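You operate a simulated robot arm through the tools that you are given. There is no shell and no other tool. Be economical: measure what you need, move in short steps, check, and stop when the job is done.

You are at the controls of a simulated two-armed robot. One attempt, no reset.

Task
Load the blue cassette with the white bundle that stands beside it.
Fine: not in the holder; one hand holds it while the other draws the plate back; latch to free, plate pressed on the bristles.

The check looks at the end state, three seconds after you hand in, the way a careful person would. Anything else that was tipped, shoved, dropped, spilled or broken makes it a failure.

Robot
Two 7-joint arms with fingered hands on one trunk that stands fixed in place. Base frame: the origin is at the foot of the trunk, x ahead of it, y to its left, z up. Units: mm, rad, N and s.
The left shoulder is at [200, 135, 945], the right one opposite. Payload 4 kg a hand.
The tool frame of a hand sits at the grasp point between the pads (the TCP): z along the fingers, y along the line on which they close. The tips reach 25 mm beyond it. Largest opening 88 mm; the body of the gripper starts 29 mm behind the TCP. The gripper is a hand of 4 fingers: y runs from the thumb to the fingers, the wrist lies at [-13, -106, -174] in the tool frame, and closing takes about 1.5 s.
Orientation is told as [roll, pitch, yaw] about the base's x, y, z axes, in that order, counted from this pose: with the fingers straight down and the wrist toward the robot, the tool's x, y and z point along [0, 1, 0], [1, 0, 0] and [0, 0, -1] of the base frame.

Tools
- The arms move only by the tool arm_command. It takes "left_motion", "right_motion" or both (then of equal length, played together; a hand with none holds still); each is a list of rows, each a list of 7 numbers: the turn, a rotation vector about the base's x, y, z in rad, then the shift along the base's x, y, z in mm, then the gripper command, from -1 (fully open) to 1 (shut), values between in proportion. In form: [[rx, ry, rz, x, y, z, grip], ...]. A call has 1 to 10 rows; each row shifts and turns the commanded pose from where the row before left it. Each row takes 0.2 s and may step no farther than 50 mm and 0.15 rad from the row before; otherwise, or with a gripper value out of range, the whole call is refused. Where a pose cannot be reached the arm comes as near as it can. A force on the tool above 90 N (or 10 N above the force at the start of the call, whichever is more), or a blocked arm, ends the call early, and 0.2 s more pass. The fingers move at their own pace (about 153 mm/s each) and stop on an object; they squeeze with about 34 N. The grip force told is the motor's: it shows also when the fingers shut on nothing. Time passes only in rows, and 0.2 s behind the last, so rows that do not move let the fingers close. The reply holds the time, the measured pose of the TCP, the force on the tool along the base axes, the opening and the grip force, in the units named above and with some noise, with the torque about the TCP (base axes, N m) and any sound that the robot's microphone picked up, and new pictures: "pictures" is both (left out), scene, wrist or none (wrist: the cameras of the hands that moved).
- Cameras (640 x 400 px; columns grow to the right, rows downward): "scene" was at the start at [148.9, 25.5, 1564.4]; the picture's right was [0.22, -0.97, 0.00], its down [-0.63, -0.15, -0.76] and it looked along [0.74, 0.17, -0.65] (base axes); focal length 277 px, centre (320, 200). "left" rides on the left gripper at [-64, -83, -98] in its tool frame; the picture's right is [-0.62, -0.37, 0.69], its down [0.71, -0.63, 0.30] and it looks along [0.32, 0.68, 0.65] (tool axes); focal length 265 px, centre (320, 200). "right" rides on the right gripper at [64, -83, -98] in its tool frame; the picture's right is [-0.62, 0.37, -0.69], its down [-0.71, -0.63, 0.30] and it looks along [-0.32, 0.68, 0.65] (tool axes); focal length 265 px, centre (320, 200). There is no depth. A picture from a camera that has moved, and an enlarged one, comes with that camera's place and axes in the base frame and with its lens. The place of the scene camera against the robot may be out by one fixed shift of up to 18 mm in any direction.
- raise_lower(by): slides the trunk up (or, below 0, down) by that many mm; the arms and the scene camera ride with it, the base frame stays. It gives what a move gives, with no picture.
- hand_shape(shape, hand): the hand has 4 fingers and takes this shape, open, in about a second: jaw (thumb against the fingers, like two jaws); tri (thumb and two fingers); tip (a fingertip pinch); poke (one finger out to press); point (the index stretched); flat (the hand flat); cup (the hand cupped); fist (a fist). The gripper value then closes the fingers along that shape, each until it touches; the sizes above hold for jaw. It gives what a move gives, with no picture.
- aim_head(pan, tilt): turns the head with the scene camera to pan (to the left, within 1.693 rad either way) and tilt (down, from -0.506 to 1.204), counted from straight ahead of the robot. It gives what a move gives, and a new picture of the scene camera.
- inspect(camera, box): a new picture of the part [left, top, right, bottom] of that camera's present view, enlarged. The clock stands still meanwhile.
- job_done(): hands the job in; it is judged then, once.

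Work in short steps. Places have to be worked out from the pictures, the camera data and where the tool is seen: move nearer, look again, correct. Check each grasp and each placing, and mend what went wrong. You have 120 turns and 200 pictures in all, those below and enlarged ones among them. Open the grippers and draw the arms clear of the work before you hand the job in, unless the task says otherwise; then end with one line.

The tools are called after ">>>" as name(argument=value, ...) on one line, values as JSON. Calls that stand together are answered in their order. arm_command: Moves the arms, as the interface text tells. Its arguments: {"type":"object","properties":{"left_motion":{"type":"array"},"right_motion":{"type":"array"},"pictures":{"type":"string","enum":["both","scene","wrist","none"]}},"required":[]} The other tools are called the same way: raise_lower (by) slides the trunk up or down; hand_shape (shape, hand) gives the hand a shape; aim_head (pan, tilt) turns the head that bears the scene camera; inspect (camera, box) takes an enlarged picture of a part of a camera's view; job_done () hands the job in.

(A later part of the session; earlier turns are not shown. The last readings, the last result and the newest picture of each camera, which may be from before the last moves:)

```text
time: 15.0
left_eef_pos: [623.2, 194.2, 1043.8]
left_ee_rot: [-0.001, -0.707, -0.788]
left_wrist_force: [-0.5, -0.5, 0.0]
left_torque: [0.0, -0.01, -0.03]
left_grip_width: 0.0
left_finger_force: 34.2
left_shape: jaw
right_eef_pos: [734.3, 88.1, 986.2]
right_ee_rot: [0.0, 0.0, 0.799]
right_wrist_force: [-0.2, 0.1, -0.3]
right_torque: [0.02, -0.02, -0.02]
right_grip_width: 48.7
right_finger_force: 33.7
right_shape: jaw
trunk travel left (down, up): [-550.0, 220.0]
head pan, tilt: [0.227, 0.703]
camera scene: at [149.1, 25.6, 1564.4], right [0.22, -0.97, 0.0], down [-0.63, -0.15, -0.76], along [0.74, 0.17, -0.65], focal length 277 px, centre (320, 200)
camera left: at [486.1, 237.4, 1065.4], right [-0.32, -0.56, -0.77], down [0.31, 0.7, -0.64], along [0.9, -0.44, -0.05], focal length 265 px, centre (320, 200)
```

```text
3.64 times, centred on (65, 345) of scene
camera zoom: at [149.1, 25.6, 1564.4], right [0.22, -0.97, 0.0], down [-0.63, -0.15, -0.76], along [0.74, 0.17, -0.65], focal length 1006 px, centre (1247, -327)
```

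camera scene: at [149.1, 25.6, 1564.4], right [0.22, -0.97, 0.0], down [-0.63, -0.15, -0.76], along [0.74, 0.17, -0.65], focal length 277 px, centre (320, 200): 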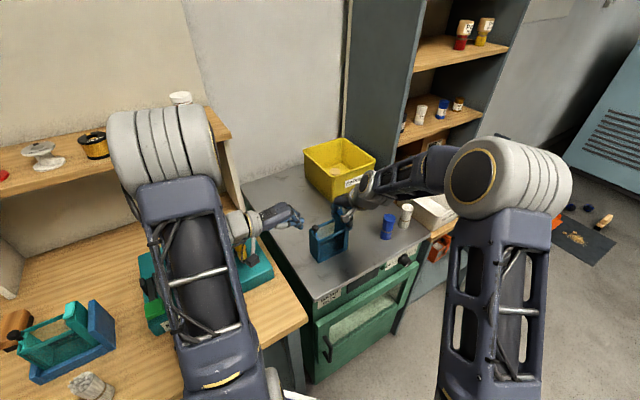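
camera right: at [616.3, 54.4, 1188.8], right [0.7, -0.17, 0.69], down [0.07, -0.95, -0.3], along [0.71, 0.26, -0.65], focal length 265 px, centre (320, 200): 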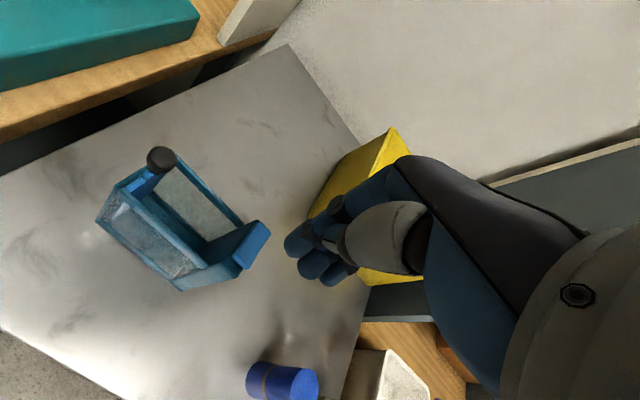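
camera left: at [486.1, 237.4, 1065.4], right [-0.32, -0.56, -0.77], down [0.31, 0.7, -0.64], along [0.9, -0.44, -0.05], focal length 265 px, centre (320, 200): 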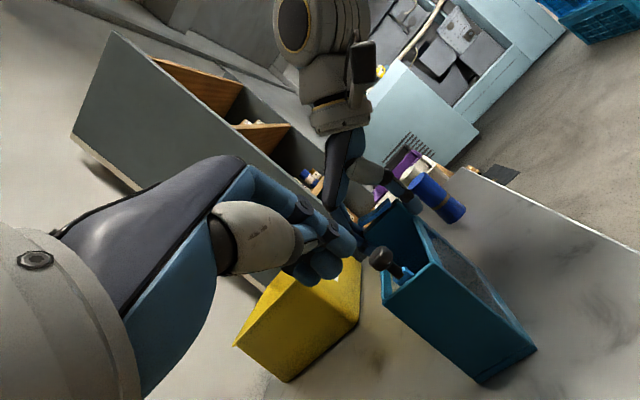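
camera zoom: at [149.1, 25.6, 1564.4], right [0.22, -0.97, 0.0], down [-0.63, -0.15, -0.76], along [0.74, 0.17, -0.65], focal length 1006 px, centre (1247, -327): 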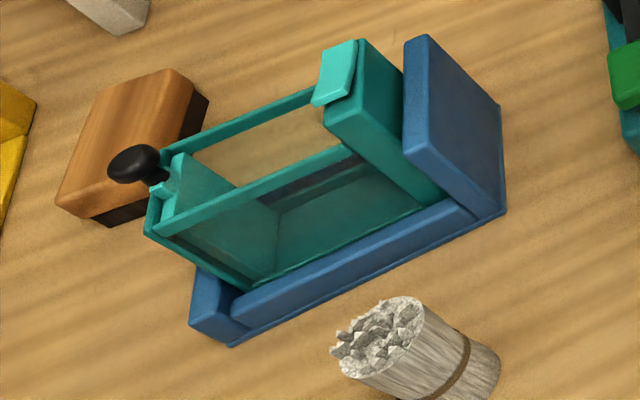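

The blue cassette is the right one; the teal one sits in the holder. Now I lower the left fingertips to knob height, just behind it.

>>> arm_command(left_motion=[[0, 0, 0, 5, -2, -19, 1], [0, 0, 0, 5, -2, -19, 1], [0, 0, 0, 0, 0, 0, 1]], pictures="none")

>>> inspect(camera="scene", box=[290, 195, 350, 255])

>>> inspect(camera="left", box=[260, 150, 460, 300])

>>> inspect(camera="right", box=[100, 30, 340, 270])

```text
time: 15.8
left_eef_pos: [633.5, 189.4, 1006.4]
left_ee_rot: [0.003, -0.707, -0.788]
left_wrist_force: [-0.9, 0.1, 0.1]
left_torque: [0.03, 0.03, 0.02]
left_grip_width: 0.1
left_finger_force: 34.4
left_shape: jaw
right_eef_pos: [733.6, 87.3, 986.1]
right_ee_rot: [-0.001, 0.001, 0.8]
right_wrist_force: [-0.2, 0.2, -0.6]
right_torque: [0.01, -0.01, 0.01]
right_grip_width: 48.5
right_finger_force: 33.8
right_shape: jaw
trunk travel left (down, up): [-550.0, 220.0]
head pan, tilt: [0.227, 0.703]
```

```text
6.67 times, centred on (320, 225) of scene
camera zoom: at [149.1, 25.6, 1564.4], right [0.22, -0.97, 0.0], down [-0.63, -0.15, -0.76], along [0.74, 0.17, -0.65], focal length 1845 px, centre (320, 33)
```

zoom: 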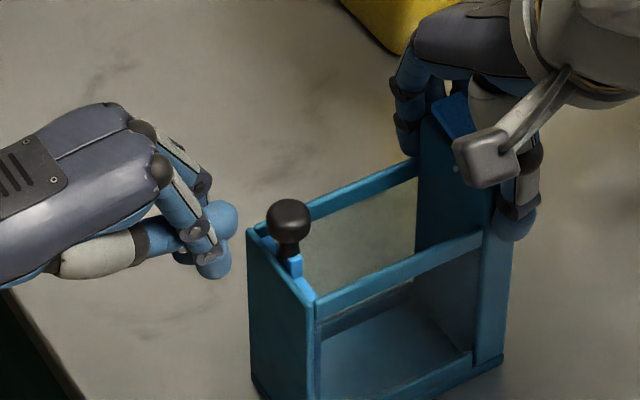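

```text
2.67 times, centred on (360, 225) of left
camera zoom: at [496.7, 232.6, 1027.9], right [-0.32, -0.56, -0.77], down [0.31, 0.7, -0.64], along [0.9, -0.44, -0.05], focal length 708 px, centre (213, 133)
```

zoom: 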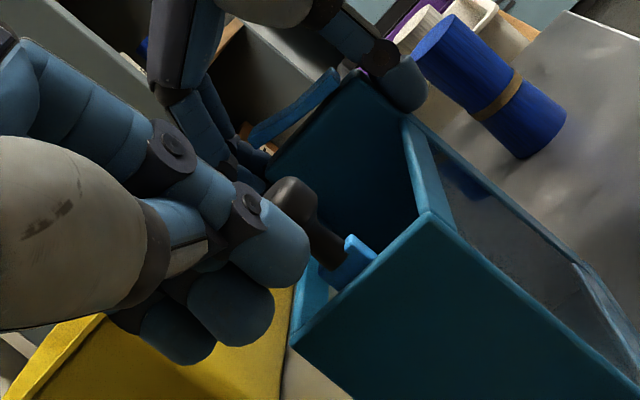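

```text
1.67 times, centred on (220, 150) of right
camera zoom: at [630.5, 71.1, 1084.5], right [0.7, -0.17, 0.69], down [0.07, -0.95, -0.3], along [0.71, 0.26, -0.65], focal length 442 px, centre (487, 283)
```

zoom: 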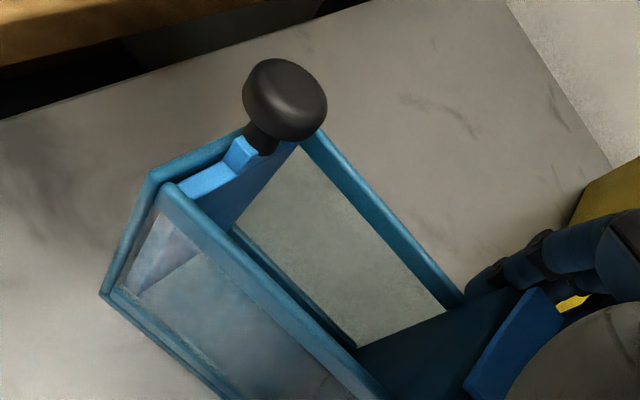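

The tips are aligned behind the knob. Pushing along +u in small steps, watching the force.

>>> arm_command(left_motion=[[0, 0, 0, 4.2, -4.2, 0, 1], [0, 0, 0, 4.2, -4.2, 0, 1], [0, 0, 0, 4.2, -4.2, 0, 1], [0, 0, 0, 4.2, -4.2, 0, 1], [0, 0, 0, 4.2, -4.2, 0, 1]], pictures="none")

>>> inspect(camera="scene", box=[290, 195, 350, 255])

>>> inspect(camera="right", box=[100, 30, 340, 270])

```text
time: 17.0
left_eef_pos: [655.4, 168.3, 1007.8]
left_ee_rot: [0.001, -0.707, -0.787]
left_wrist_force: [-2.6, 2.2, 1.6]
left_torque: [-0.02, -0.02, 0.0]
left_grip_width: 0.1
left_finger_force: 34.1
left_shape: jaw
right_eef_pos: [734.0, 86.5, 986.6]
right_ee_rot: [0.001, -0.001, 0.8]
right_wrist_force: [1.1, -1.5, -0.4]
right_torque: [-0.02, 0.01, 0.0]
right_grip_width: 48.5
right_finger_force: 34.4
right_shape: jaw
trunk travel left (down, up): [-550.0, 220.0]
head pan, tilt: [0.227, 0.703]
```

```text
6.67 times, centred on (320, 225) of scene
camera zoom: at [149.0, 25.6, 1564.4], right [0.22, -0.97, 0.0], down [-0.63, -0.15, -0.76], along [0.74, 0.17, -0.65], focal length 1845 px, centre (320, 33)
```

zoom: 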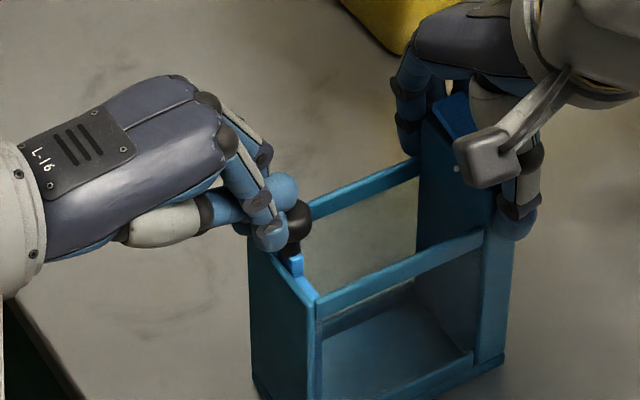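

```text
1.67 times, centred on (220, 150) of right
camera zoom: at [630.6, 71.0, 1084.5], right [0.7, -0.17, 0.69], down [0.07, -0.95, -0.3], along [0.71, 0.26, -0.65], focal length 442 px, centre (487, 283)
```

zoom: 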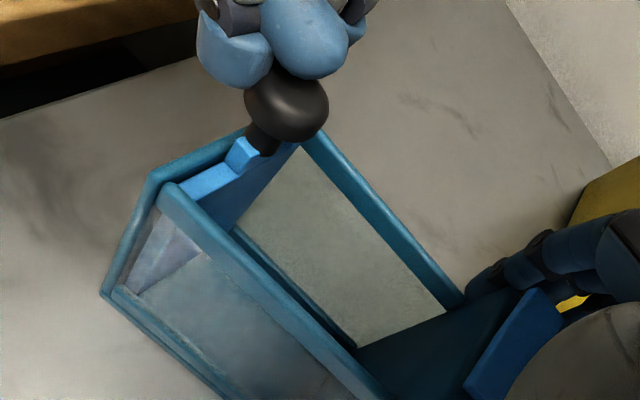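

Contact has begun at about 3 N. I push on slowly.

>>> arm_command(left_motion=[[0, 0, 0, 2.1, -2.1, 0, 1], [0, 0, 0, 2.1, -2.1, 0, 1], [0, 0, 0, 2.1, -2.1, 0, 1], [0, 0, 0, 2.1, -2.1, 0, 1]], pictures="none")

>>> inspect(camera="right", box=[100, 30, 340, 270])

```text
time: 18.0
left_eef_pos: [662.9, 160.9, 1006.6]
left_ee_rot: [-0.001, -0.705, -0.786]
left_wrist_force: [-4.2, 2.9, 2.3]
left_torque: [0.03, 0.06, 0.01]
left_grip_width: 0.2
left_finger_force: 34.2
left_shape: jaw
right_eef_pos: [735.0, 87.4, 985.4]
right_ee_rot: [0.0, 0.001, 0.8]
right_wrist_force: [4.6, -2.8, 0.7]
right_torque: [-0.06, -0.14, -0.13]
right_grip_width: 48.6
right_finger_force: 34.1
right_shape: jaw
trunk travel left (down, up): [-550.0, 220.0]
head pan, tilt: [0.227, 0.703]
```

```text
1.67 times, centred on (220, 150) of right
camera zoom: at [630.7, 70.9, 1084.5], right [0.7, -0.17, 0.69], down [0.07, -0.95, -0.3], along [0.71, 0.26, -0.65], focal length 442 px, centre (487, 283)
```

zoom: 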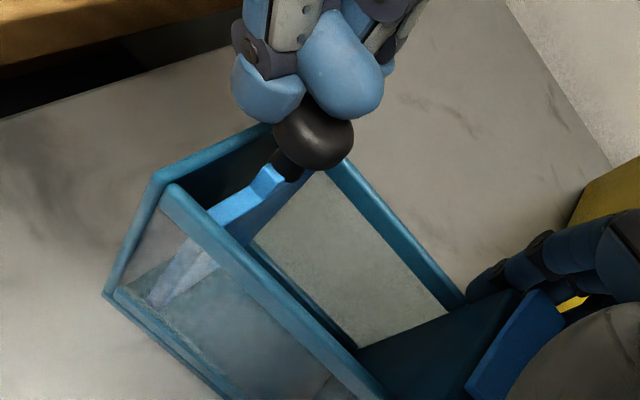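

The plate moves at about 5 N. I keep pushing it back toward the tall wall.

>>> arm_command(left_motion=[[0, 0, 0, 3, -3, 0, 1], [0, 0, 0, 3, -3, 0, 1], [0, 0, 0, 3, -3, 0, 1], [0, 0, 0, 3, -3, 0, 1], [0, 0, 0, 3, -3, 0, 1], [0, 0, 0, 3, -3, 0, 1], [0, 0, 0, 3, -3, 0, 1]], pictures="none")

>>> inspect(camera="right", box=[100, 30, 340, 270])

>>> inspect(camera="scene", box=[290, 195, 350, 255])

```text
time: 19.6
left_eef_pos: [684.4, 139.8, 1007.9]
left_ee_rot: [0.0, -0.707, -0.787]
left_wrist_force: [-4.5, 2.6, 1.8]
left_torque: [0.01, 0.14, -0.04]
left_grip_width: 0.1
left_finger_force: 33.9
left_shape: jaw
right_eef_pos: [734.1, 87.0, 986.8]
right_ee_rot: [0.002, -0.001, 0.8]
right_wrist_force: [6.1, -3.2, -0.7]
right_torque: [-0.06, -0.14, -0.14]
right_grip_width: 48.7
right_finger_force: 34.3
right_shape: jaw
trunk travel left (down, up): [-550.0, 220.0]
head pan, tilt: [0.227, 0.703]
```

```text
1.67 times, centred on (220, 150) of right
camera zoom: at [630.6, 71.1, 1084.5], right [0.7, -0.17, 0.69], down [0.07, -0.95, -0.3], along [0.71, 0.26, -0.65], focal length 442 px, centre (487, 283)
```

zoom: 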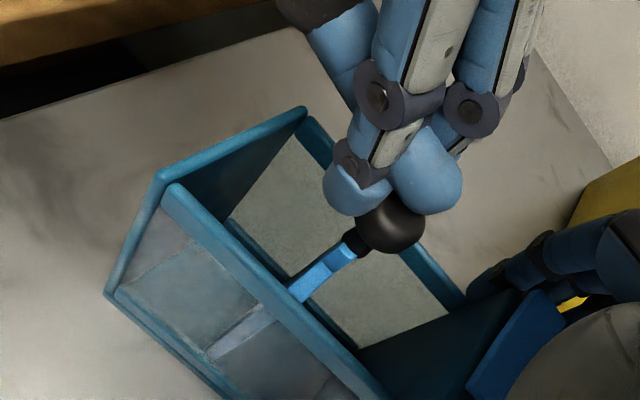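

```text
6.67 times, centred on (320, 225) of scene
camera zoom: at [149.0, 25.6, 1564.4], right [0.22, -0.97, 0.0], down [-0.63, -0.15, -0.76], along [0.74, 0.17, -0.65], focal length 1845 px, centre (320, 33)
```

zoom: 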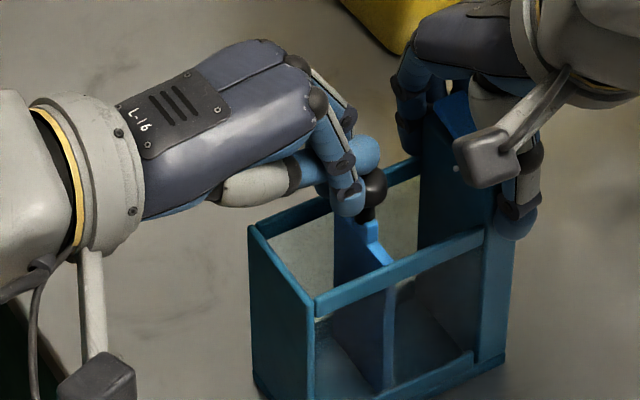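

Working well: the plate is about halfway. Continuing carefully while watching for a stop or click.

>>> arm_command(left_motion=[[0, 0, 0, 2.5, -2.5, 0, 1], [0, 0, 0, 2.5, -2.5, 0, 1], [0, 0, 0, 2.5, -2.5, 0, 1], [0, 0, 0, 2.5, -2.5, 0, 1], [0, 0, 0, 2.5, -2.5, 0, 1]], pictures="none")

>>> inspect(camera="right", box=[100, 30, 400, 270])

>>> inspect(camera="scene", box=[290, 195, 350, 255])

```text
time: 20.8
left_eef_pos: [696.2, 127.2, 1008.1]
left_ee_rot: [-0.001, -0.707, -0.787]
left_wrist_force: [-6.2, 1.8, 3.1]
left_torque: [0.04, 0.12, -0.08]
left_grip_width: 0.2
left_finger_force: 34.1
left_shape: jaw
right_eef_pos: [733.7, 86.1, 985.9]
right_ee_rot: [-0.001, 0.002, 0.8]
right_wrist_force: [6.4, -2.0, -0.7]
right_torque: [-0.07, -0.13, -0.12]
right_grip_width: 48.6
right_finger_force: 34.1
right_shape: jaw
trunk travel left (down, up): [-550.0, 220.0]
head pan, tilt: [0.227, 0.703]
```

```text
1.67 times, centred on (250, 150) of right
camera zoom: at [630.6, 71.1, 1084.5], right [0.7, -0.17, 0.69], down [0.07, -0.95, -0.3], along [0.71, 0.26, -0.65], focal length 442 px, centre (437, 283)
```

zoom: 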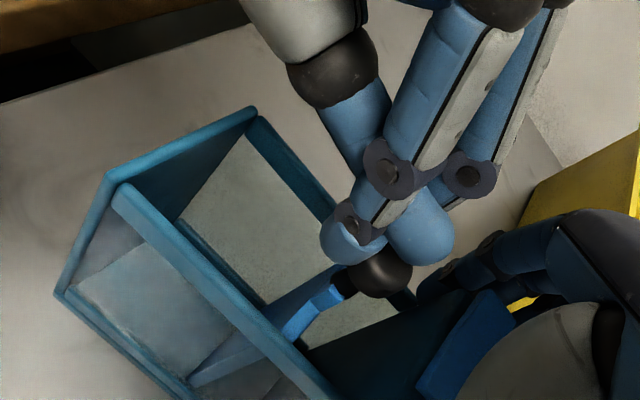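

```text
6.67 times, centred on (320, 225) of scene
camera zoom: at [149.0, 25.6, 1564.4], right [0.22, -0.97, 0.0], down [-0.63, -0.15, -0.76], along [0.74, 0.17, -0.65], focal length 1845 px, centre (320, 33)
```

zoom: 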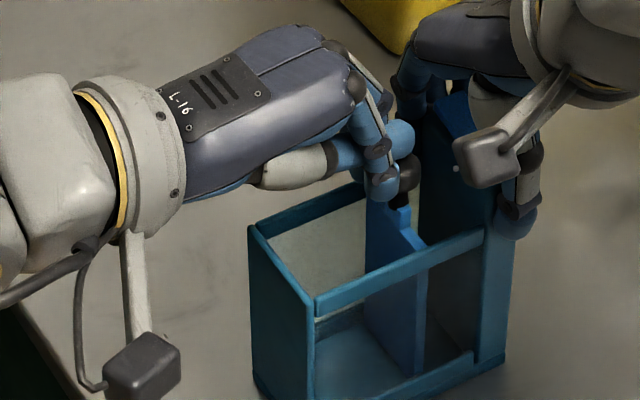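

Still moving freely. Another 10 mm or so.

>>> arm_command(left_motion=[[0, 0, 0, 1.8, -1.8, 0, 1], [0, 0, 0, 1.8, -1.8, 0, 1], [0, 0, 0, 1.8, -1.8, 0, 1], [0, 0, 0, 1.8, -1.8, 0, 1]], pictures="none")

>>> inspect(camera="right", box=[100, 30, 400, 270])

>>> inspect(camera="scene", box=[300, 195, 360, 255])

```text
time: 21.8
left_eef_pos: [703.6, 119.7, 1007.8]
left_ee_rot: [0.0, -0.707, -0.789]
left_wrist_force: [-7.5, 2.1, 1.4]
left_torque: [0.04, 0.15, -0.04]
left_grip_width: 0.0
left_finger_force: 33.8
left_shape: jaw
right_eef_pos: [734.3, 87.4, 985.5]
right_ee_rot: [0.0, 0.0, 0.799]
right_wrist_force: [6.9, -2.7, 0.7]
right_torque: [-0.04, -0.12, -0.11]
right_grip_width: 48.8
right_finger_force: 33.7
right_shape: jaw
trunk travel left (down, up): [-550.0, 220.0]
head pan, tilt: [0.227, 0.703]
```

```text
1.67 times, centred on (250, 150) of right
camera zoom: at [630.5, 71.2, 1084.5], right [0.7, -0.17, 0.69], down [0.07, -0.95, -0.3], along [0.71, 0.26, -0.65], focal length 442 px, centre (437, 283)
```

zoom: 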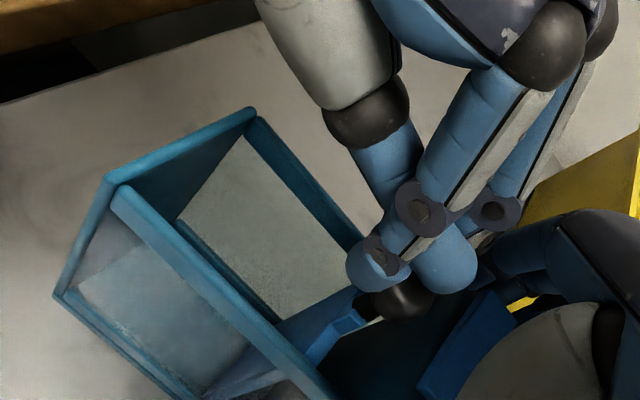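

```text
6.67 times, centred on (330, 225) of scene
camera zoom: at [149.0, 25.6, 1564.4], right [0.22, -0.97, 0.0], down [-0.63, -0.15, -0.76], along [0.74, 0.17, -0.65], focal length 1845 px, centre (253, 33)
```

zoom: 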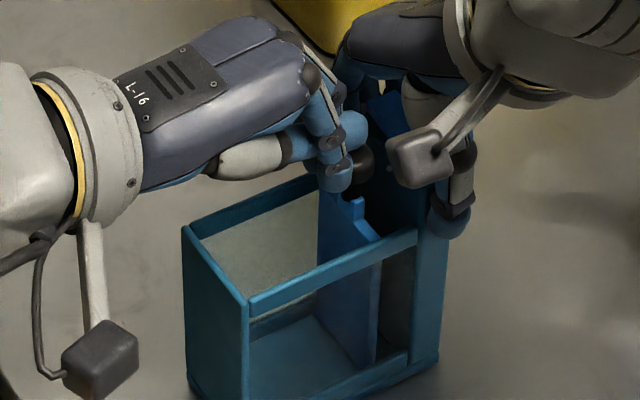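

The plate is nearly at the tall wall, leaving about 60 mm of gap. I back the left hand off a little to see whether the latch holds it.

>>> arm_command(left_motion=[[0, 0, 0, -2.5, 2.5, 0, 1], [0, 0, 0, -2.5, 2.5, 0, 1], [0, 0, 0, -2.5, 2.5, 0, 1], [0, 0, 0, -2.5, 2.5, 0, 1]], pictures="none")

>>> inspect(camera="right", box=[100, 30, 400, 270])

>>> inspect(camera="scene", box=[300, 195, 360, 255])

```text
time: 22.8
left_eef_pos: [694.6, 130.5, 1007.3]
left_ee_rot: [0.002, -0.709, -0.787]
left_wrist_force: [0.1, -0.1, -0.3]
left_torque: [-0.01, -0.01, -0.01]
left_grip_width: 0.0
left_finger_force: 33.8
left_shape: jaw
right_eef_pos: [733.6, 87.6, 985.4]
right_ee_rot: [0.001, 0.002, 0.801]
right_wrist_force: [-0.5, 1.0, -0.5]
right_torque: [0.03, -0.03, 0.0]
right_grip_width: 48.7
right_finger_force: 34.0
right_shape: jaw
trunk travel left (down, up): [-550.0, 220.0]
head pan, tilt: [0.227, 0.703]
```

```text
1.67 times, centred on (250, 150) of right
camera zoom: at [630.2, 71.5, 1084.5], right [0.7, -0.17, 0.69], down [0.07, -0.95, -0.3], along [0.71, 0.26, -0.65], focal length 442 px, centre (437, 283)
```

zoom: 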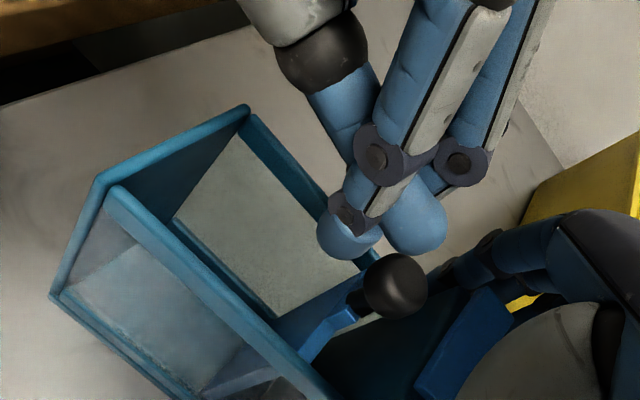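

```text
6.67 times, centred on (330, 225) of scene
camera zoom: at [149.0, 25.6, 1564.4], right [0.22, -0.97, 0.0], down [-0.63, -0.15, -0.76], along [0.74, 0.17, -0.65], focal length 1845 px, centre (253, 33)
```

zoom: 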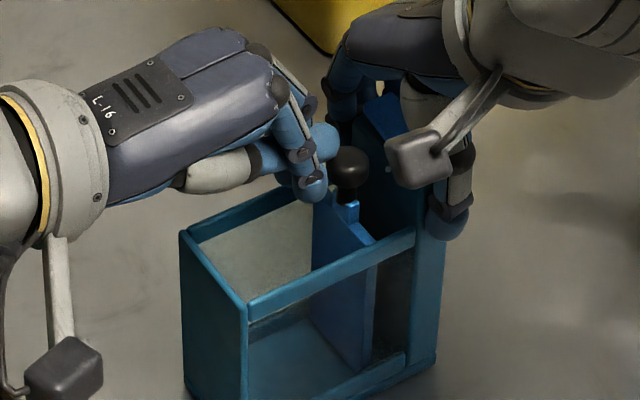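

The plate holds by itself with no force on either hand. The gap is about 60 mm. I withdraw the left hand, then open the right and lift it away.

>>> arm_command(left_motion=[[0, 0, 0, -8, 8, 2, 1], [0, 0, 0, -15, 15, 10, 1], [0, 0, 0, -20, 20, 20, 1], [0, 0, 0, -20, 20, 30, 1], [0, 0, 0, -20, 20, 30, 1], [0, 0, 0, -15, 20, 30, 1], [0, 0, 0, 0, 20, 30, 1], [0, 0, 0, 0, 20, 20, 1]], pictures="none")

>>> arm_command(right_motion=[[0, 0, 0, 0, 0, 0, 0], [0, 0, 0, 0, 0, 0, -0.6], [0, 0, 0, 0, 0, 0, -1], [0, 0, 0, 0, 0, 15, -1], [0, 0, 0, 0, 0, 35, -1], [0, 0, 0, 0, 0, 40, -1], [0, 0, 0, 0, 0, 40, -1]], pictures="wrist")

>>> inspect(camera="scene", box=[300, 200, 360, 270])

```text
time: 24.6
left_eef_pos: [595.8, 274.1, 1180.0]
left_ee_rot: [0.0, -0.707, -0.787]
left_wrist_force: [-0.2, -0.3, 0.4]
left_torque: [0.01, -0.04, 0.02]
left_grip_width: 0.2
left_finger_force: 33.4
left_shape: jaw
right_eef_pos: [734.4, 86.2, 985.1]
right_ee_rot: [-0.002, 0.0, 0.802]
right_wrist_force: [-1.1, -0.1, 0.8]
right_torque: [0.05, 0.03, 0.01]
right_grip_width: 48.4
right_finger_force: 34.7
right_shape: jaw
trunk travel left (down, up): [-550.0, 220.0]
head pan, tilt: [0.227, 0.703]
```

```text
time: 26.2
left_eef_pos: [597.3, 273.1, 1180.0]
left_ee_rot: [0.0, -0.706, -0.787]
left_wrist_force: [-0.6, -0.1, 0.3]
left_torque: [-0.03, 0.03, 0.01]
left_grip_width: 0.3
left_finger_force: 33.8
left_shape: jaw
right_eef_pos: [735.5, 87.2, 1117.8]
right_ee_rot: [0.0, -0.002, 0.802]
right_wrist_force: [-0.5, 0.9, -0.3]
right_torque: [0.02, 0.02, 0.0]
right_grip_width: 87.5
right_finger_force: 0.0
right_shape: jaw
trunk travel left (down, up): [-550.0, 220.0]
head pan, tilt: [0.227, 0.703]
camera right: at [630.5, 70.6, 1215.6], right [0.7, -0.17, 0.69], down [0.07, -0.95, -0.3], along [0.71, 0.26, -0.65], focal length 265 px, centre (320, 200)
```

right: 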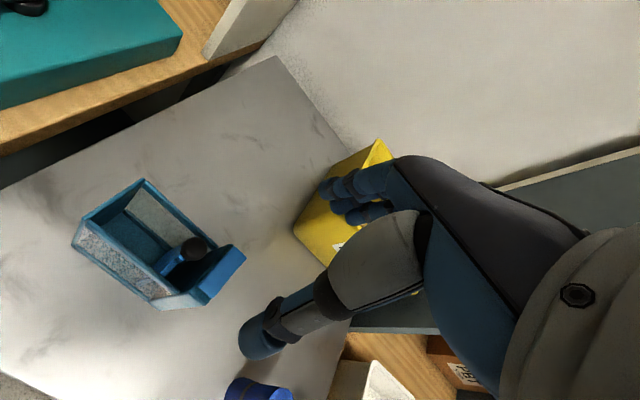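

```text
5.71 times, centred on (330, 235) of scene
camera zoom: at [149.2, 25.6, 1564.3], right [0.22, -0.97, 0.0], down [-0.63, -0.15, -0.76], along [0.74, 0.17, -0.65], focal length 1581 px, centre (263, 0)
```

zoom: 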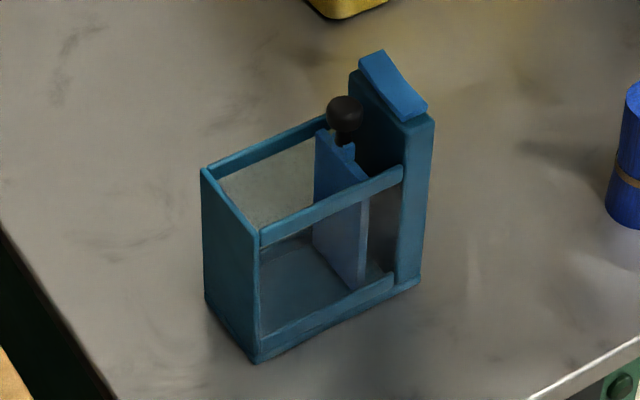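

The plate stays back. I measure the cassette opening and the white bundle accurately from here.

>>> inspect(camera="right", box=[60, 165, 260, 315])

>>> arm_command(right_motion=[[0, 0, -0.14, 10, -20, 15, -1], [0, 0, -0.14, 10, -30, 15, -1], [0, 0, -0.14, 10, -35, 0, -1], [0, 0, -0.14, 10, -35, 0, -1], [0, 0, -0.14, 10, -35, 0, -1], [0, 0, -0.1, 10, -30, 0, -1]], pictures="wrist")

```text
2.67 times, centred on (160, 240) of right
camera zoom: at [630.5, 70.6, 1215.6], right [0.7, -0.17, 0.69], down [0.07, -0.95, -0.3], along [0.71, 0.26, -0.65], focal length 708 px, centre (747, 93)
```

zoom: 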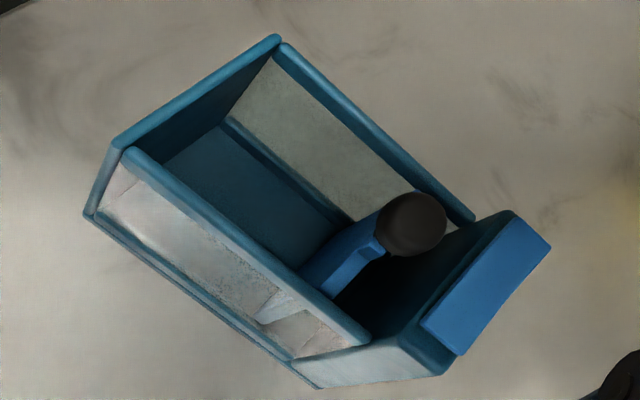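

```text
time: 27.6
left_eef_pos: [596.0, 274.1, 1180.5]
left_ee_rot: [-0.001, -0.708, -0.787]
left_wrist_force: [-0.2, 0.1, -0.4]
left_torque: [0.02, -0.02, 0.01]
left_grip_width: 0.3
left_finger_force: 34.4
left_shape: jaw
right_eef_pos: [792.3, -97.6, 1145.7]
right_ee_rot: [-0.002, 0.0, 0.0]
right_wrist_force: [-0.3, -0.2, 0.0]
right_torque: [0.01, 0.03, 0.03]
right_grip_width: 87.5
right_finger_force: 0.1
right_shape: jaw
trunk travel left (down, up): [-550.0, 220.0]
head pan, tilt: [0.227, 0.703]
camera right: at [710.7, -34.7, 1243.4], right [0.37, -0.62, 0.69], down [-0.63, -0.71, -0.3], along [0.68, -0.33, -0.65], focal length 265 px, centre (320, 200)
```

right: 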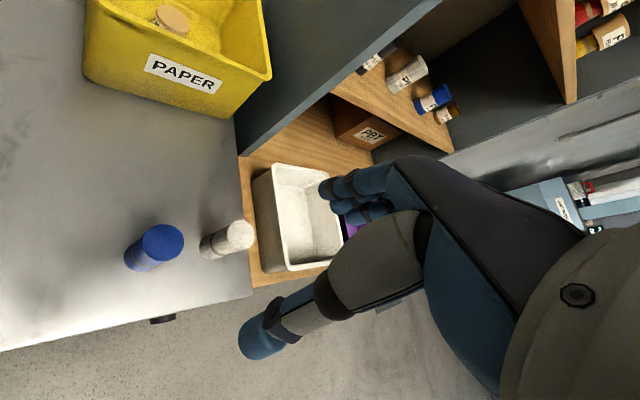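

Cassette figures confirmed: wall tops at z≈963, plate face at u≈64, target drop point about (687,136). Zooming on the white bundle from here.

>>> inspect(camera="right", box=[110, 205, 270, 285])

```text
4.00 times, centred on (190, 245) of right
camera zoom: at [710.7, -34.7, 1243.4], right [0.37, -0.62, 0.69], down [-0.63, -0.71, -0.3], along [0.68, -0.33, -0.65], focal length 1062 px, centre (840, 20)
```

zoom: 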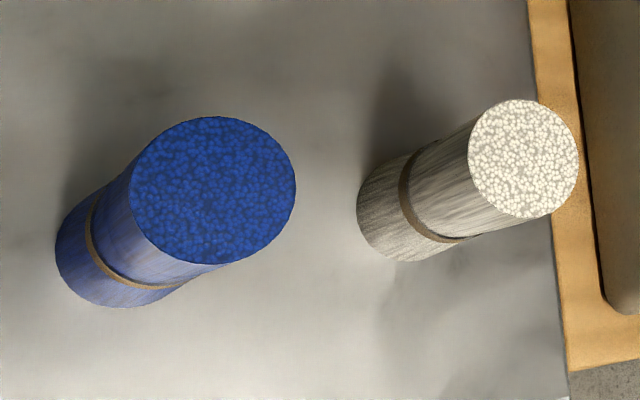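

White bundle: centre (869,-112.5), Ø≈35 mm, top z≈953. Moving the open right hand above it.

>>> arm_command(right_motion=[[0, 0, 0, 26, -5, 0, -1], [0, 0, 0, 26, -5, -10, -1], [0, 0, 0, 24.5, -5, -30, -1], [0, 0, 0, 0, 0, -40, -1], [0, 0, 0, 0, 0, -30, -1], [0, 0, 0, 0, 0, -15, -1], [0, 0, 0, 0, 0, 0, -1]], pictures="wrist")

>>> inspect(camera="scene", box=[360, 170, 440, 250])

```text
time: 29.2
left_eef_pos: [596.6, 274.1, 1178.9]
left_ee_rot: [0.001, -0.708, -0.788]
left_wrist_force: [1.1, -0.7, 0.3]
left_torque: [0.0, -0.02, -0.01]
left_grip_width: 0.0
left_finger_force: 34.3
left_shape: jaw
right_eef_pos: [868.8, -113.9, 1021.6]
right_ee_rot: [0.0, 0.0, -0.001]
right_wrist_force: [0.3, -0.2, -0.2]
right_torque: [0.0, -0.01, -0.01]
right_grip_width: 87.6
right_finger_force: 0.0
right_shape: jaw
trunk travel left (down, up): [-550.0, 220.0]
head pan, tilt: [0.227, 0.703]
camera right: at [787.5, -49.9, 1119.6], right [0.37, -0.62, 0.69], down [-0.63, -0.71, -0.3], along [0.68, -0.32, -0.65], focal length 265 px, centre (320, 200)
```

right: 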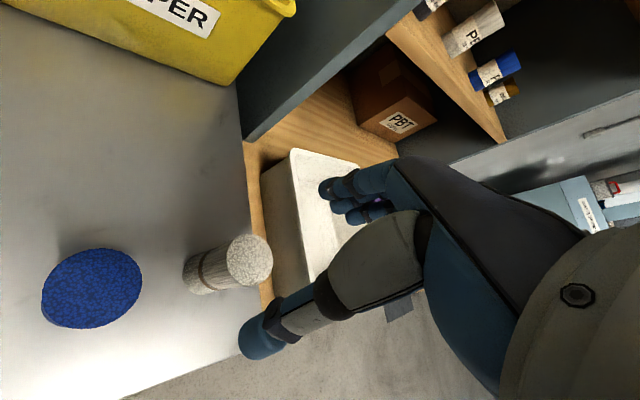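

```text
5.00 times, centred on (400, 210) of scene
camera zoom: at [149.0, 25.6, 1564.4], right [0.22, -0.97, 0.0], down [-0.63, -0.15, -0.76], along [0.74, 0.17, -0.65], focal length 1384 px, centre (-80, 150)
```

zoom: 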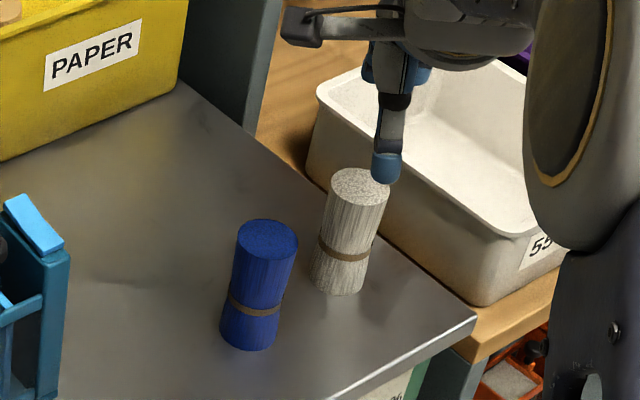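

Alignment is good, and the bin and the blue bundle are clear. Descending and closing.

>>> arm_command(right_motion=[[0, 0, 0, 0, 2, -25, -1], [0, 0, 0, 0, 1, -25, -1], [0, 0, 0, 0, 0, -15, -1], [0, 0, 0, 0, 0, 0, -1], [0, 0, 0, 0, 0, 0, 0], [0, 0, 0, 0, 0, 0, 0.3], [0, 0, 0, 0, 0, 0, 0.6], [0, 0, 0, 0, 0, 0, 0.6]], pictures="wrist")

>>> inspect(camera="scene", box=[360, 170, 440, 250])

```text
time: 31.0
left_eef_pos: [596.9, 273.4, 1178.7]
left_ee_rot: [0.0, -0.71, -0.788]
left_wrist_force: [0.0, -0.1, -0.8]
left_torque: [-0.02, -0.02, 0.03]
left_grip_width: 0.0
left_finger_force: 34.3
left_shape: jaw
right_eef_pos: [869.3, -109.3, 957.2]
right_ee_rot: [0.0, -0.001, 0.0]
right_wrist_force: [0.4, -0.1, 0.2]
right_torque: [0.04, 0.02, 0.02]
right_grip_width: 30.6
right_finger_force: 34.1
right_shape: jaw
trunk travel left (down, up): [-550.0, 220.0]
head pan, tilt: [0.227, 0.703]
camera right: at [787.1, -46.4, 1055.0], right [0.37, -0.62, 0.69], down [-0.63, -0.71, -0.3], along [0.68, -0.32, -0.65], focal length 265 px, centre (320, 200)
```

right: 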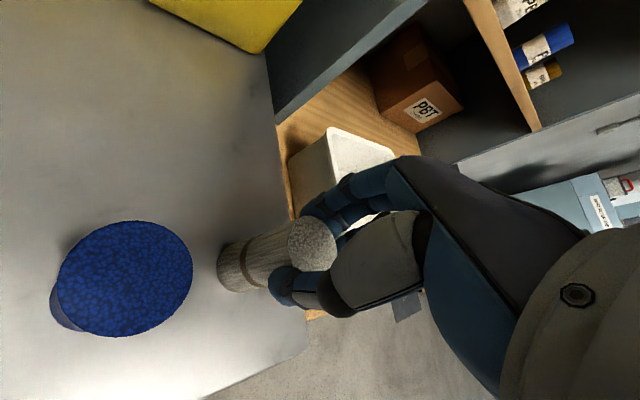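

```text
5.00 times, centred on (400, 210) of scene
camera zoom: at [149.0, 25.6, 1564.4], right [0.22, -0.97, 0.0], down [-0.63, -0.15, -0.76], along [0.74, 0.17, -0.65], focal length 1384 px, centre (-80, 150)
```

zoom: 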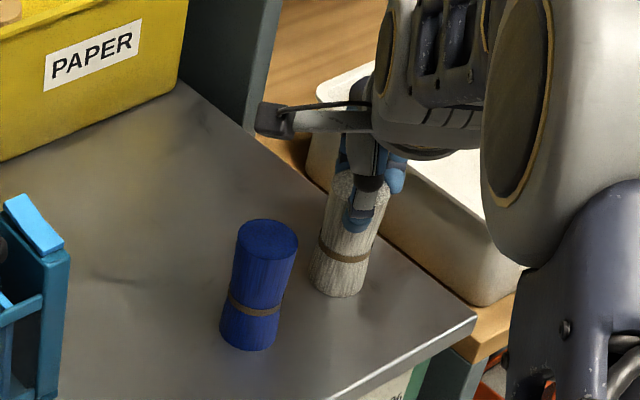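

Gripped at 30.6 mm. I lift straight up and check that the bundle hangs plumb.

>>> arm_command(right_motion=[[0, 0, 0, 0, 0, 15, 0.6], [0, 0, 0, 0, 0, 30, 0.6], [0, 0, 0, 0, 0, 40, 0.6], [0, 0, 0, 0, 0, 40, 0.6], [0, 0, 0, 0, 0, 30, 0.6], [0, 0, 0, 0, 0, 0, 0.6]], pictures="wrist")

>>> inspect(camera="scene", box=[360, 130, 450, 230])

```text
time: 32.4
left_eef_pos: [596.5, 273.4, 1179.2]
left_ee_rot: [0.001, -0.706, -0.787]
left_wrist_force: [-0.9, -0.2, 0.4]
left_torque: [0.03, -0.01, -0.03]
left_grip_width: 0.2
left_finger_force: 33.9
left_shape: jaw
right_eef_pos: [870.7, -108.9, 1111.5]
right_ee_rot: [0.001, 0.001, 0.0]
right_wrist_force: [-1.2, 0.8, -0.9]
right_torque: [0.02, 0.01, 0.01]
right_grip_width: 30.2
right_finger_force: 34.0
right_shape: jaw
trunk travel left (down, up): [-550.0, 220.0]
head pan, tilt: [0.227, 0.703]
camera right: at [788.0, -46.4, 1210.0], right [0.37, -0.62, 0.69], down [-0.63, -0.71, -0.3], along [0.68, -0.32, -0.65], focal length 265 px, centre (320, 200)
```

right: 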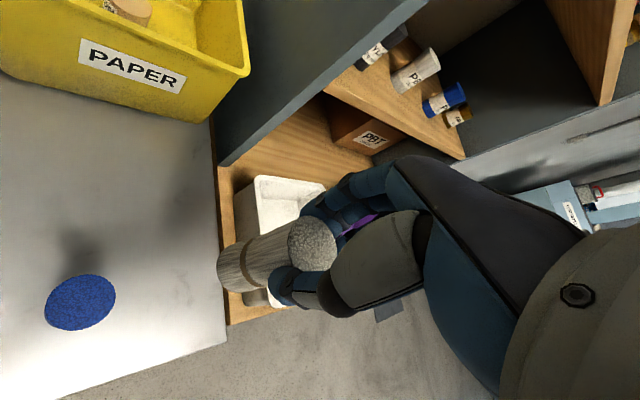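

```text
4.00 times, centred on (405, 180) of scene
camera zoom: at [149.1, 25.6, 1564.4], right [0.22, -0.97, 0.0], down [-0.63, -0.15, -0.76], along [0.74, 0.17, -0.65], focal length 1107 px, centre (-20, 280)
```

zoom: 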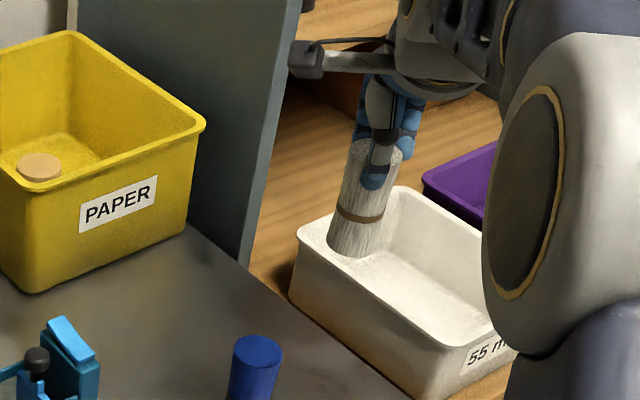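

It hangs plumb. Carrying it over the cassette opening while yawing to +45°, staying high.

>>> arm_command(right_motion=[[0, 0, 0.08, -18, 24, 10, 0.6], [0, 0, 0.08, -18, 24, 0, 0.6], [0, 0, 0.08, -18, 24, 0, 0.6], [0, 0, 0.08, -18, 24, 0, 0.6], [0, 0, 0.08, -18, 24, 0, 0.6], [0, 0, 0.08, -18, 25, 0, 0.6], [0, 0, 0.08, -18, 25, 0, 0.6], [0, 0, 0.08, -19, 25, 0, 0.6], [0, 0, 0.08, -19, 25, 0, 0.6], [0, 0, 0.065, -19, 25, 0, 0.6]], pictures="wrist")

>>> inspect(camera="scene", box=[280, 150, 380, 270])

>>> inspect(camera="left", box=[260, 100, 640, 400])

```text
time: 34.6
left_eef_pos: [597.6, 274.0, 1180.7]
left_ee_rot: [0.002, -0.706, -0.787]
left_wrist_force: [1.1, -0.2, 0.5]
left_torque: [0.02, 0.03, 0.01]
left_grip_width: 0.3
left_finger_force: 34.3
left_shape: jaw
right_eef_pos: [687.4, 134.2, 1121.5]
right_ee_rot: [0.0, -0.002, 0.785]
right_wrist_force: [0.4, -0.4, -1.2]
right_torque: [0.01, -0.04, 0.05]
right_grip_width: 30.4
right_finger_force: 33.6
right_shape: jaw
trunk travel left (down, up): [-550.0, 220.0]
head pan, tilt: [0.227, 0.703]
camera right: at [582.9, 120.5, 1220.0], right [0.7, -0.18, 0.69], down [0.06, -0.95, -0.3], along [0.71, 0.25, -0.65], focal length 265 px, centre (320, 200)
```

right: 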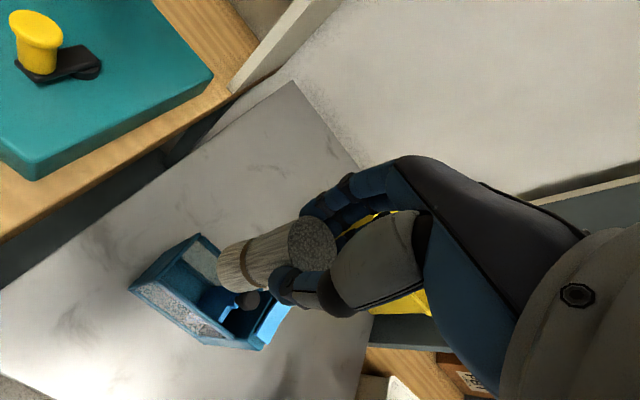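

```text
3.33 times, centred on (330, 210) of scene
camera zoom: at [149.1, 25.4, 1564.4], right [0.22, -0.97, 0.0], down [-0.63, -0.15, -0.76], along [0.74, 0.17, -0.65], focal length 922 px, centre (287, 167)
```

zoom: 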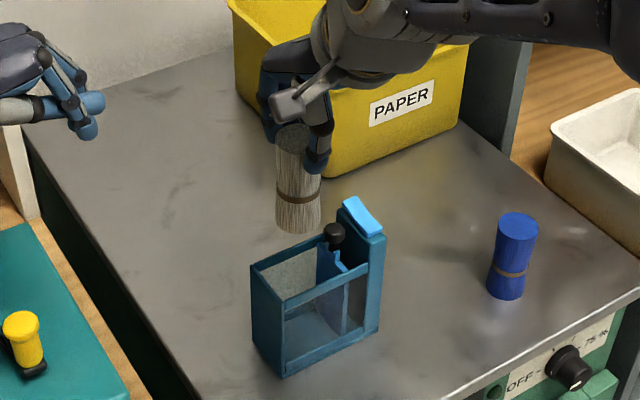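

```text
1.33 times, centred on (450, 250) of left
camera zoom: at [459.6, 316.8, 1200.1], right [-0.32, -0.56, -0.77], down [0.31, 0.7, -0.64], along [0.9, -0.44, -0.05], focal length 354 px, centre (147, 133)
```

zoom: 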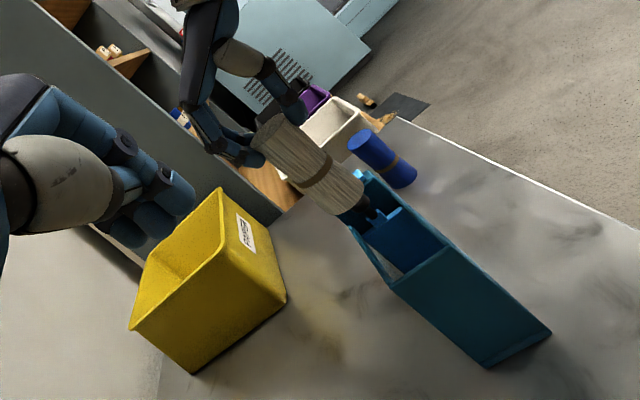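

Lowering to bring the bundle's foot just above the walls, then checking alignment.

>>> arm_command(right_motion=[[0, 0, 0, -1, 1.5, -20, 0.6], [0, 0, 0, -1, 1.4, -20, 0.6], [0, 0, 0, 0, 0, -14, 0.6], [0, 0, 0, 0, 0, 0, 0.6]], pictures="none")

>>> inspect(camera="scene", box=[300, 190, 360, 260])

>>> inspect(camera="right", box=[110, 180, 350, 360])

>>> inspect(camera="left", box=[400, 160, 600, 360])

```text
time: 35.6
left_eef_pos: [596.1, 274.6, 1179.1]
left_ee_rot: [0.001, -0.708, -0.788]
left_wrist_force: [0.2, 0.3, 0.3]
left_torque: [0.0, 0.01, 0.0]
left_grip_width: 0.1
left_finger_force: 34.3
left_shape: jaw
right_eef_pos: [685.2, 137.6, 1067.0]
right_ee_rot: [-0.001, 0.0, 0.783]
right_wrist_force: [0.3, 0.5, -1.2]
right_torque: [-0.01, 0.0, 0.01]
right_grip_width: 30.4
right_finger_force: 33.6
right_shape: jaw
trunk travel left (down, up): [-550.0, 220.0]
head pan, tilt: [0.227, 0.703]
```

```text
5.71 times, centred on (330, 225) of scene
camera zoom: at [149.0, 25.6, 1564.4], right [0.22, -0.97, 0.0], down [-0.63, -0.15, -0.76], along [0.74, 0.17, -0.65], focal length 1581 px, centre (263, 57)
```

zoom: 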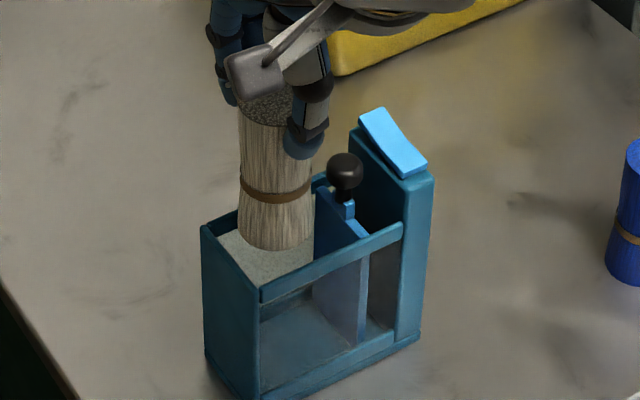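

```text
2.22 times, centred on (230, 270) of right
camera zoom: at [581.3, 123.8, 1166.0], right [0.7, -0.18, 0.69], down [0.06, -0.95, -0.3], along [0.71, 0.25, -0.65], focal length 590 px, centre (520, 44)
```

zoom: 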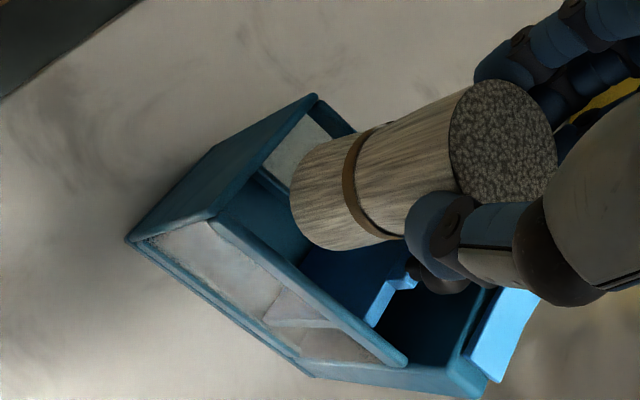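

```text
2.00 times, centred on (500, 260) of left
camera zoom: at [459.5, 317.0, 1200.1], right [-0.32, -0.56, -0.77], down [0.31, 0.7, -0.64], along [0.9, -0.44, -0.05], focal length 531 px, centre (-40, 80)
```

zoom: 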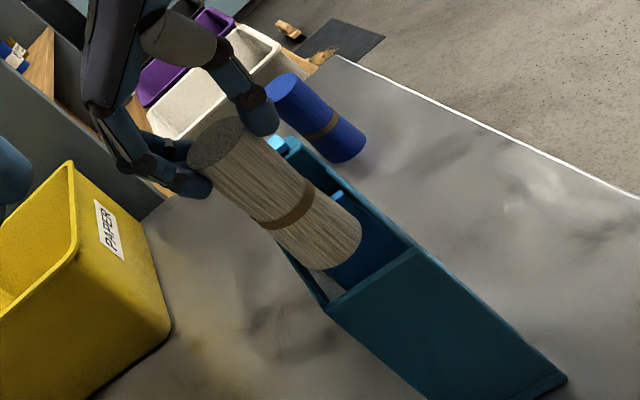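

The foot is centred (u≈28, v≈25). Descending into the cassette until the fingertips are just over the rails.

>>> arm_command(right_motion=[[0, 0, 0, 0.7, 0.7, -12, 0.6], [0, 0, 0, 0, 0, -12, 0.6], [0, 0, 0, 0, 0, -12, 0.6], [0, 0, 0, 0, 0, -12, 0.6], [0, 0, 0, 0, 0, -12, 0.6], [0, 0, 0, 0, 0, -12, 0.6], [0, 0, 0, 0, 0, 0, 0.6]], pictures="none")

>>> inspect(camera="scene", box=[300, 190, 360, 260])

>>> inspect(camera="left", box=[400, 160, 600, 360])

>>> inspect(camera="right", box=[110, 160, 350, 340])

```text
time: 37.2
left_eef_pos: [597.1, 273.0, 1179.4]
left_ee_rot: [0.002, -0.708, -0.787]
left_wrist_force: [-0.7, -0.8, -0.6]
left_torque: [0.01, 0.03, 0.04]
left_grip_width: 0.1
left_finger_force: 34.1
left_shape: jaw
right_eef_pos: [684.9, 138.3, 994.2]
right_ee_rot: [0.0, -0.001, 0.784]
right_wrist_force: [0.1, 0.4, -0.4]
right_torque: [0.01, -0.03, -0.04]
right_grip_width: 30.5
right_finger_force: 33.8
right_shape: jaw
trunk travel left (down, up): [-550.0, 220.0]
head pan, tilt: [0.227, 0.703]
```

```text
5.71 times, centred on (330, 225) of scene
camera zoom: at [149.0, 25.6, 1564.4], right [0.22, -0.97, 0.0], down [-0.63, -0.15, -0.76], along [0.74, 0.17, -0.65], focal length 1581 px, centre (263, 57)
```

zoom: 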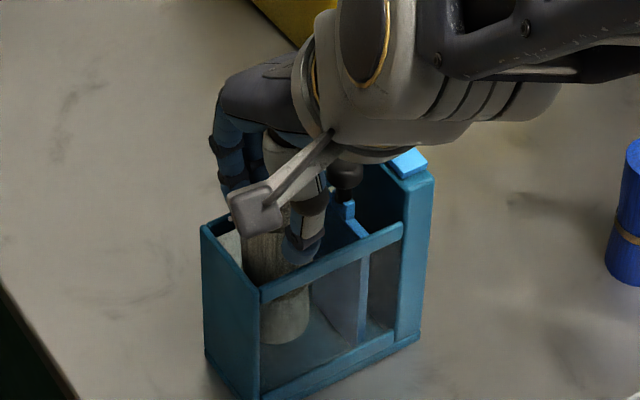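

```text
2.00 times, centred on (500, 260) of left
camera zoom: at [459.5, 317.0, 1200.1], right [-0.32, -0.56, -0.77], down [0.31, 0.7, -0.64], along [0.9, -0.44, -0.05], focal length 531 px, centre (-40, 80)
```

zoom: 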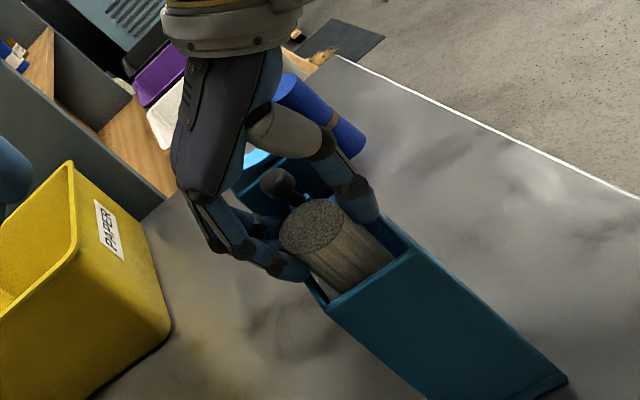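

```text
2.22 times, centred on (230, 250) of right
camera zoom: at [581.9, 124.0, 1093.5], right [0.7, -0.18, 0.69], down [0.06, -0.95, -0.3], along [0.71, 0.25, -0.65], focal length 590 px, centre (520, 89)
```

zoom: 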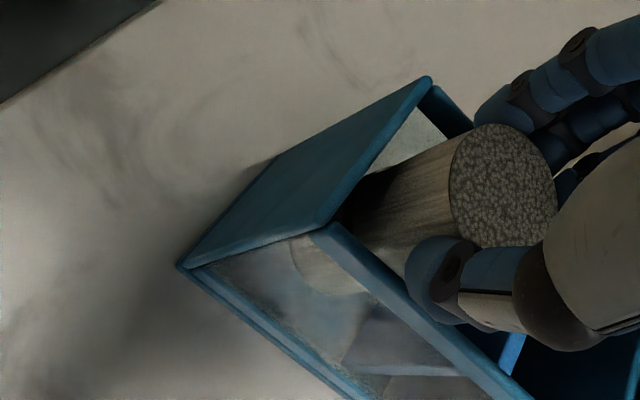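

All clear. I open just slightly so the bundle slides down between the fingers.

>>> arm_command(right_motion=[[0, 0, 0, 0, 0, -2, 0.6], [0, 0, 0, 0, 0, 0, 0.2], [0, 0, 0, 0, 0, 0, 0.1], [0, 0, 0, 0, 0, 0, 0], [0, 0, 0, 0, 0, 0, 0]], pictures="none")

>>> inspect(camera="left", box=[400, 160, 600, 360])

>>> inspect(camera="right", box=[110, 160, 350, 340])

```text
time: 38.4
left_eef_pos: [596.5, 274.1, 1179.3]
left_ee_rot: [0.0, -0.706, -0.787]
left_wrist_force: [0.8, 0.9, -1.0]
left_torque: [0.0, -0.02, 0.01]
left_grip_width: 0.0
left_finger_force: 34.4
left_shape: jaw
right_eef_pos: [686.9, 137.5, 992.8]
right_ee_rot: [0.0, 0.001, 0.783]
right_wrist_force: [0.4, 0.5, -0.8]
right_torque: [-0.03, 0.01, 0.01]
right_grip_width: 43.4
right_finger_force: 0.1
right_shape: jaw
trunk travel left (down, up): [-550.0, 220.0]
head pan, tilt: [0.227, 0.703]
```

```text
2.00 times, centred on (500, 260) of left
camera zoom: at [459.5, 317.0, 1200.1], right [-0.32, -0.56, -0.77], down [0.31, 0.7, -0.64], along [0.9, -0.44, -0.05], focal length 531 px, centre (-40, 80)
```

zoom: 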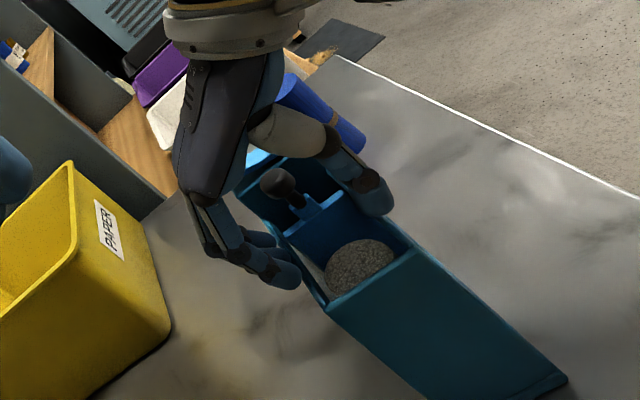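

```text
2.22 times, centred on (230, 250) of right
camera zoom: at [582.2, 124.1, 1091.7], right [0.7, -0.18, 0.69], down [0.06, -0.95, -0.3], along [0.71, 0.25, -0.65], focal length 590 px, centre (520, 89)
```

zoom: 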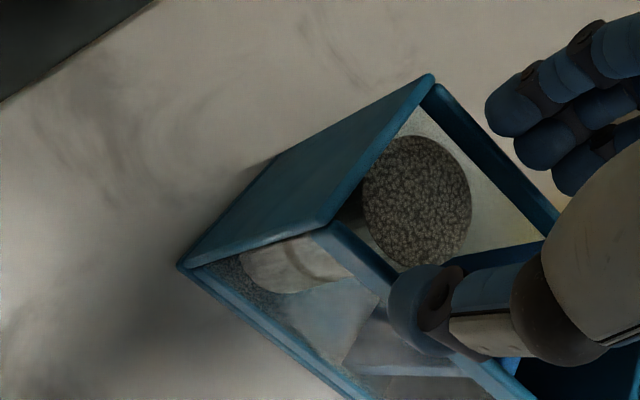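

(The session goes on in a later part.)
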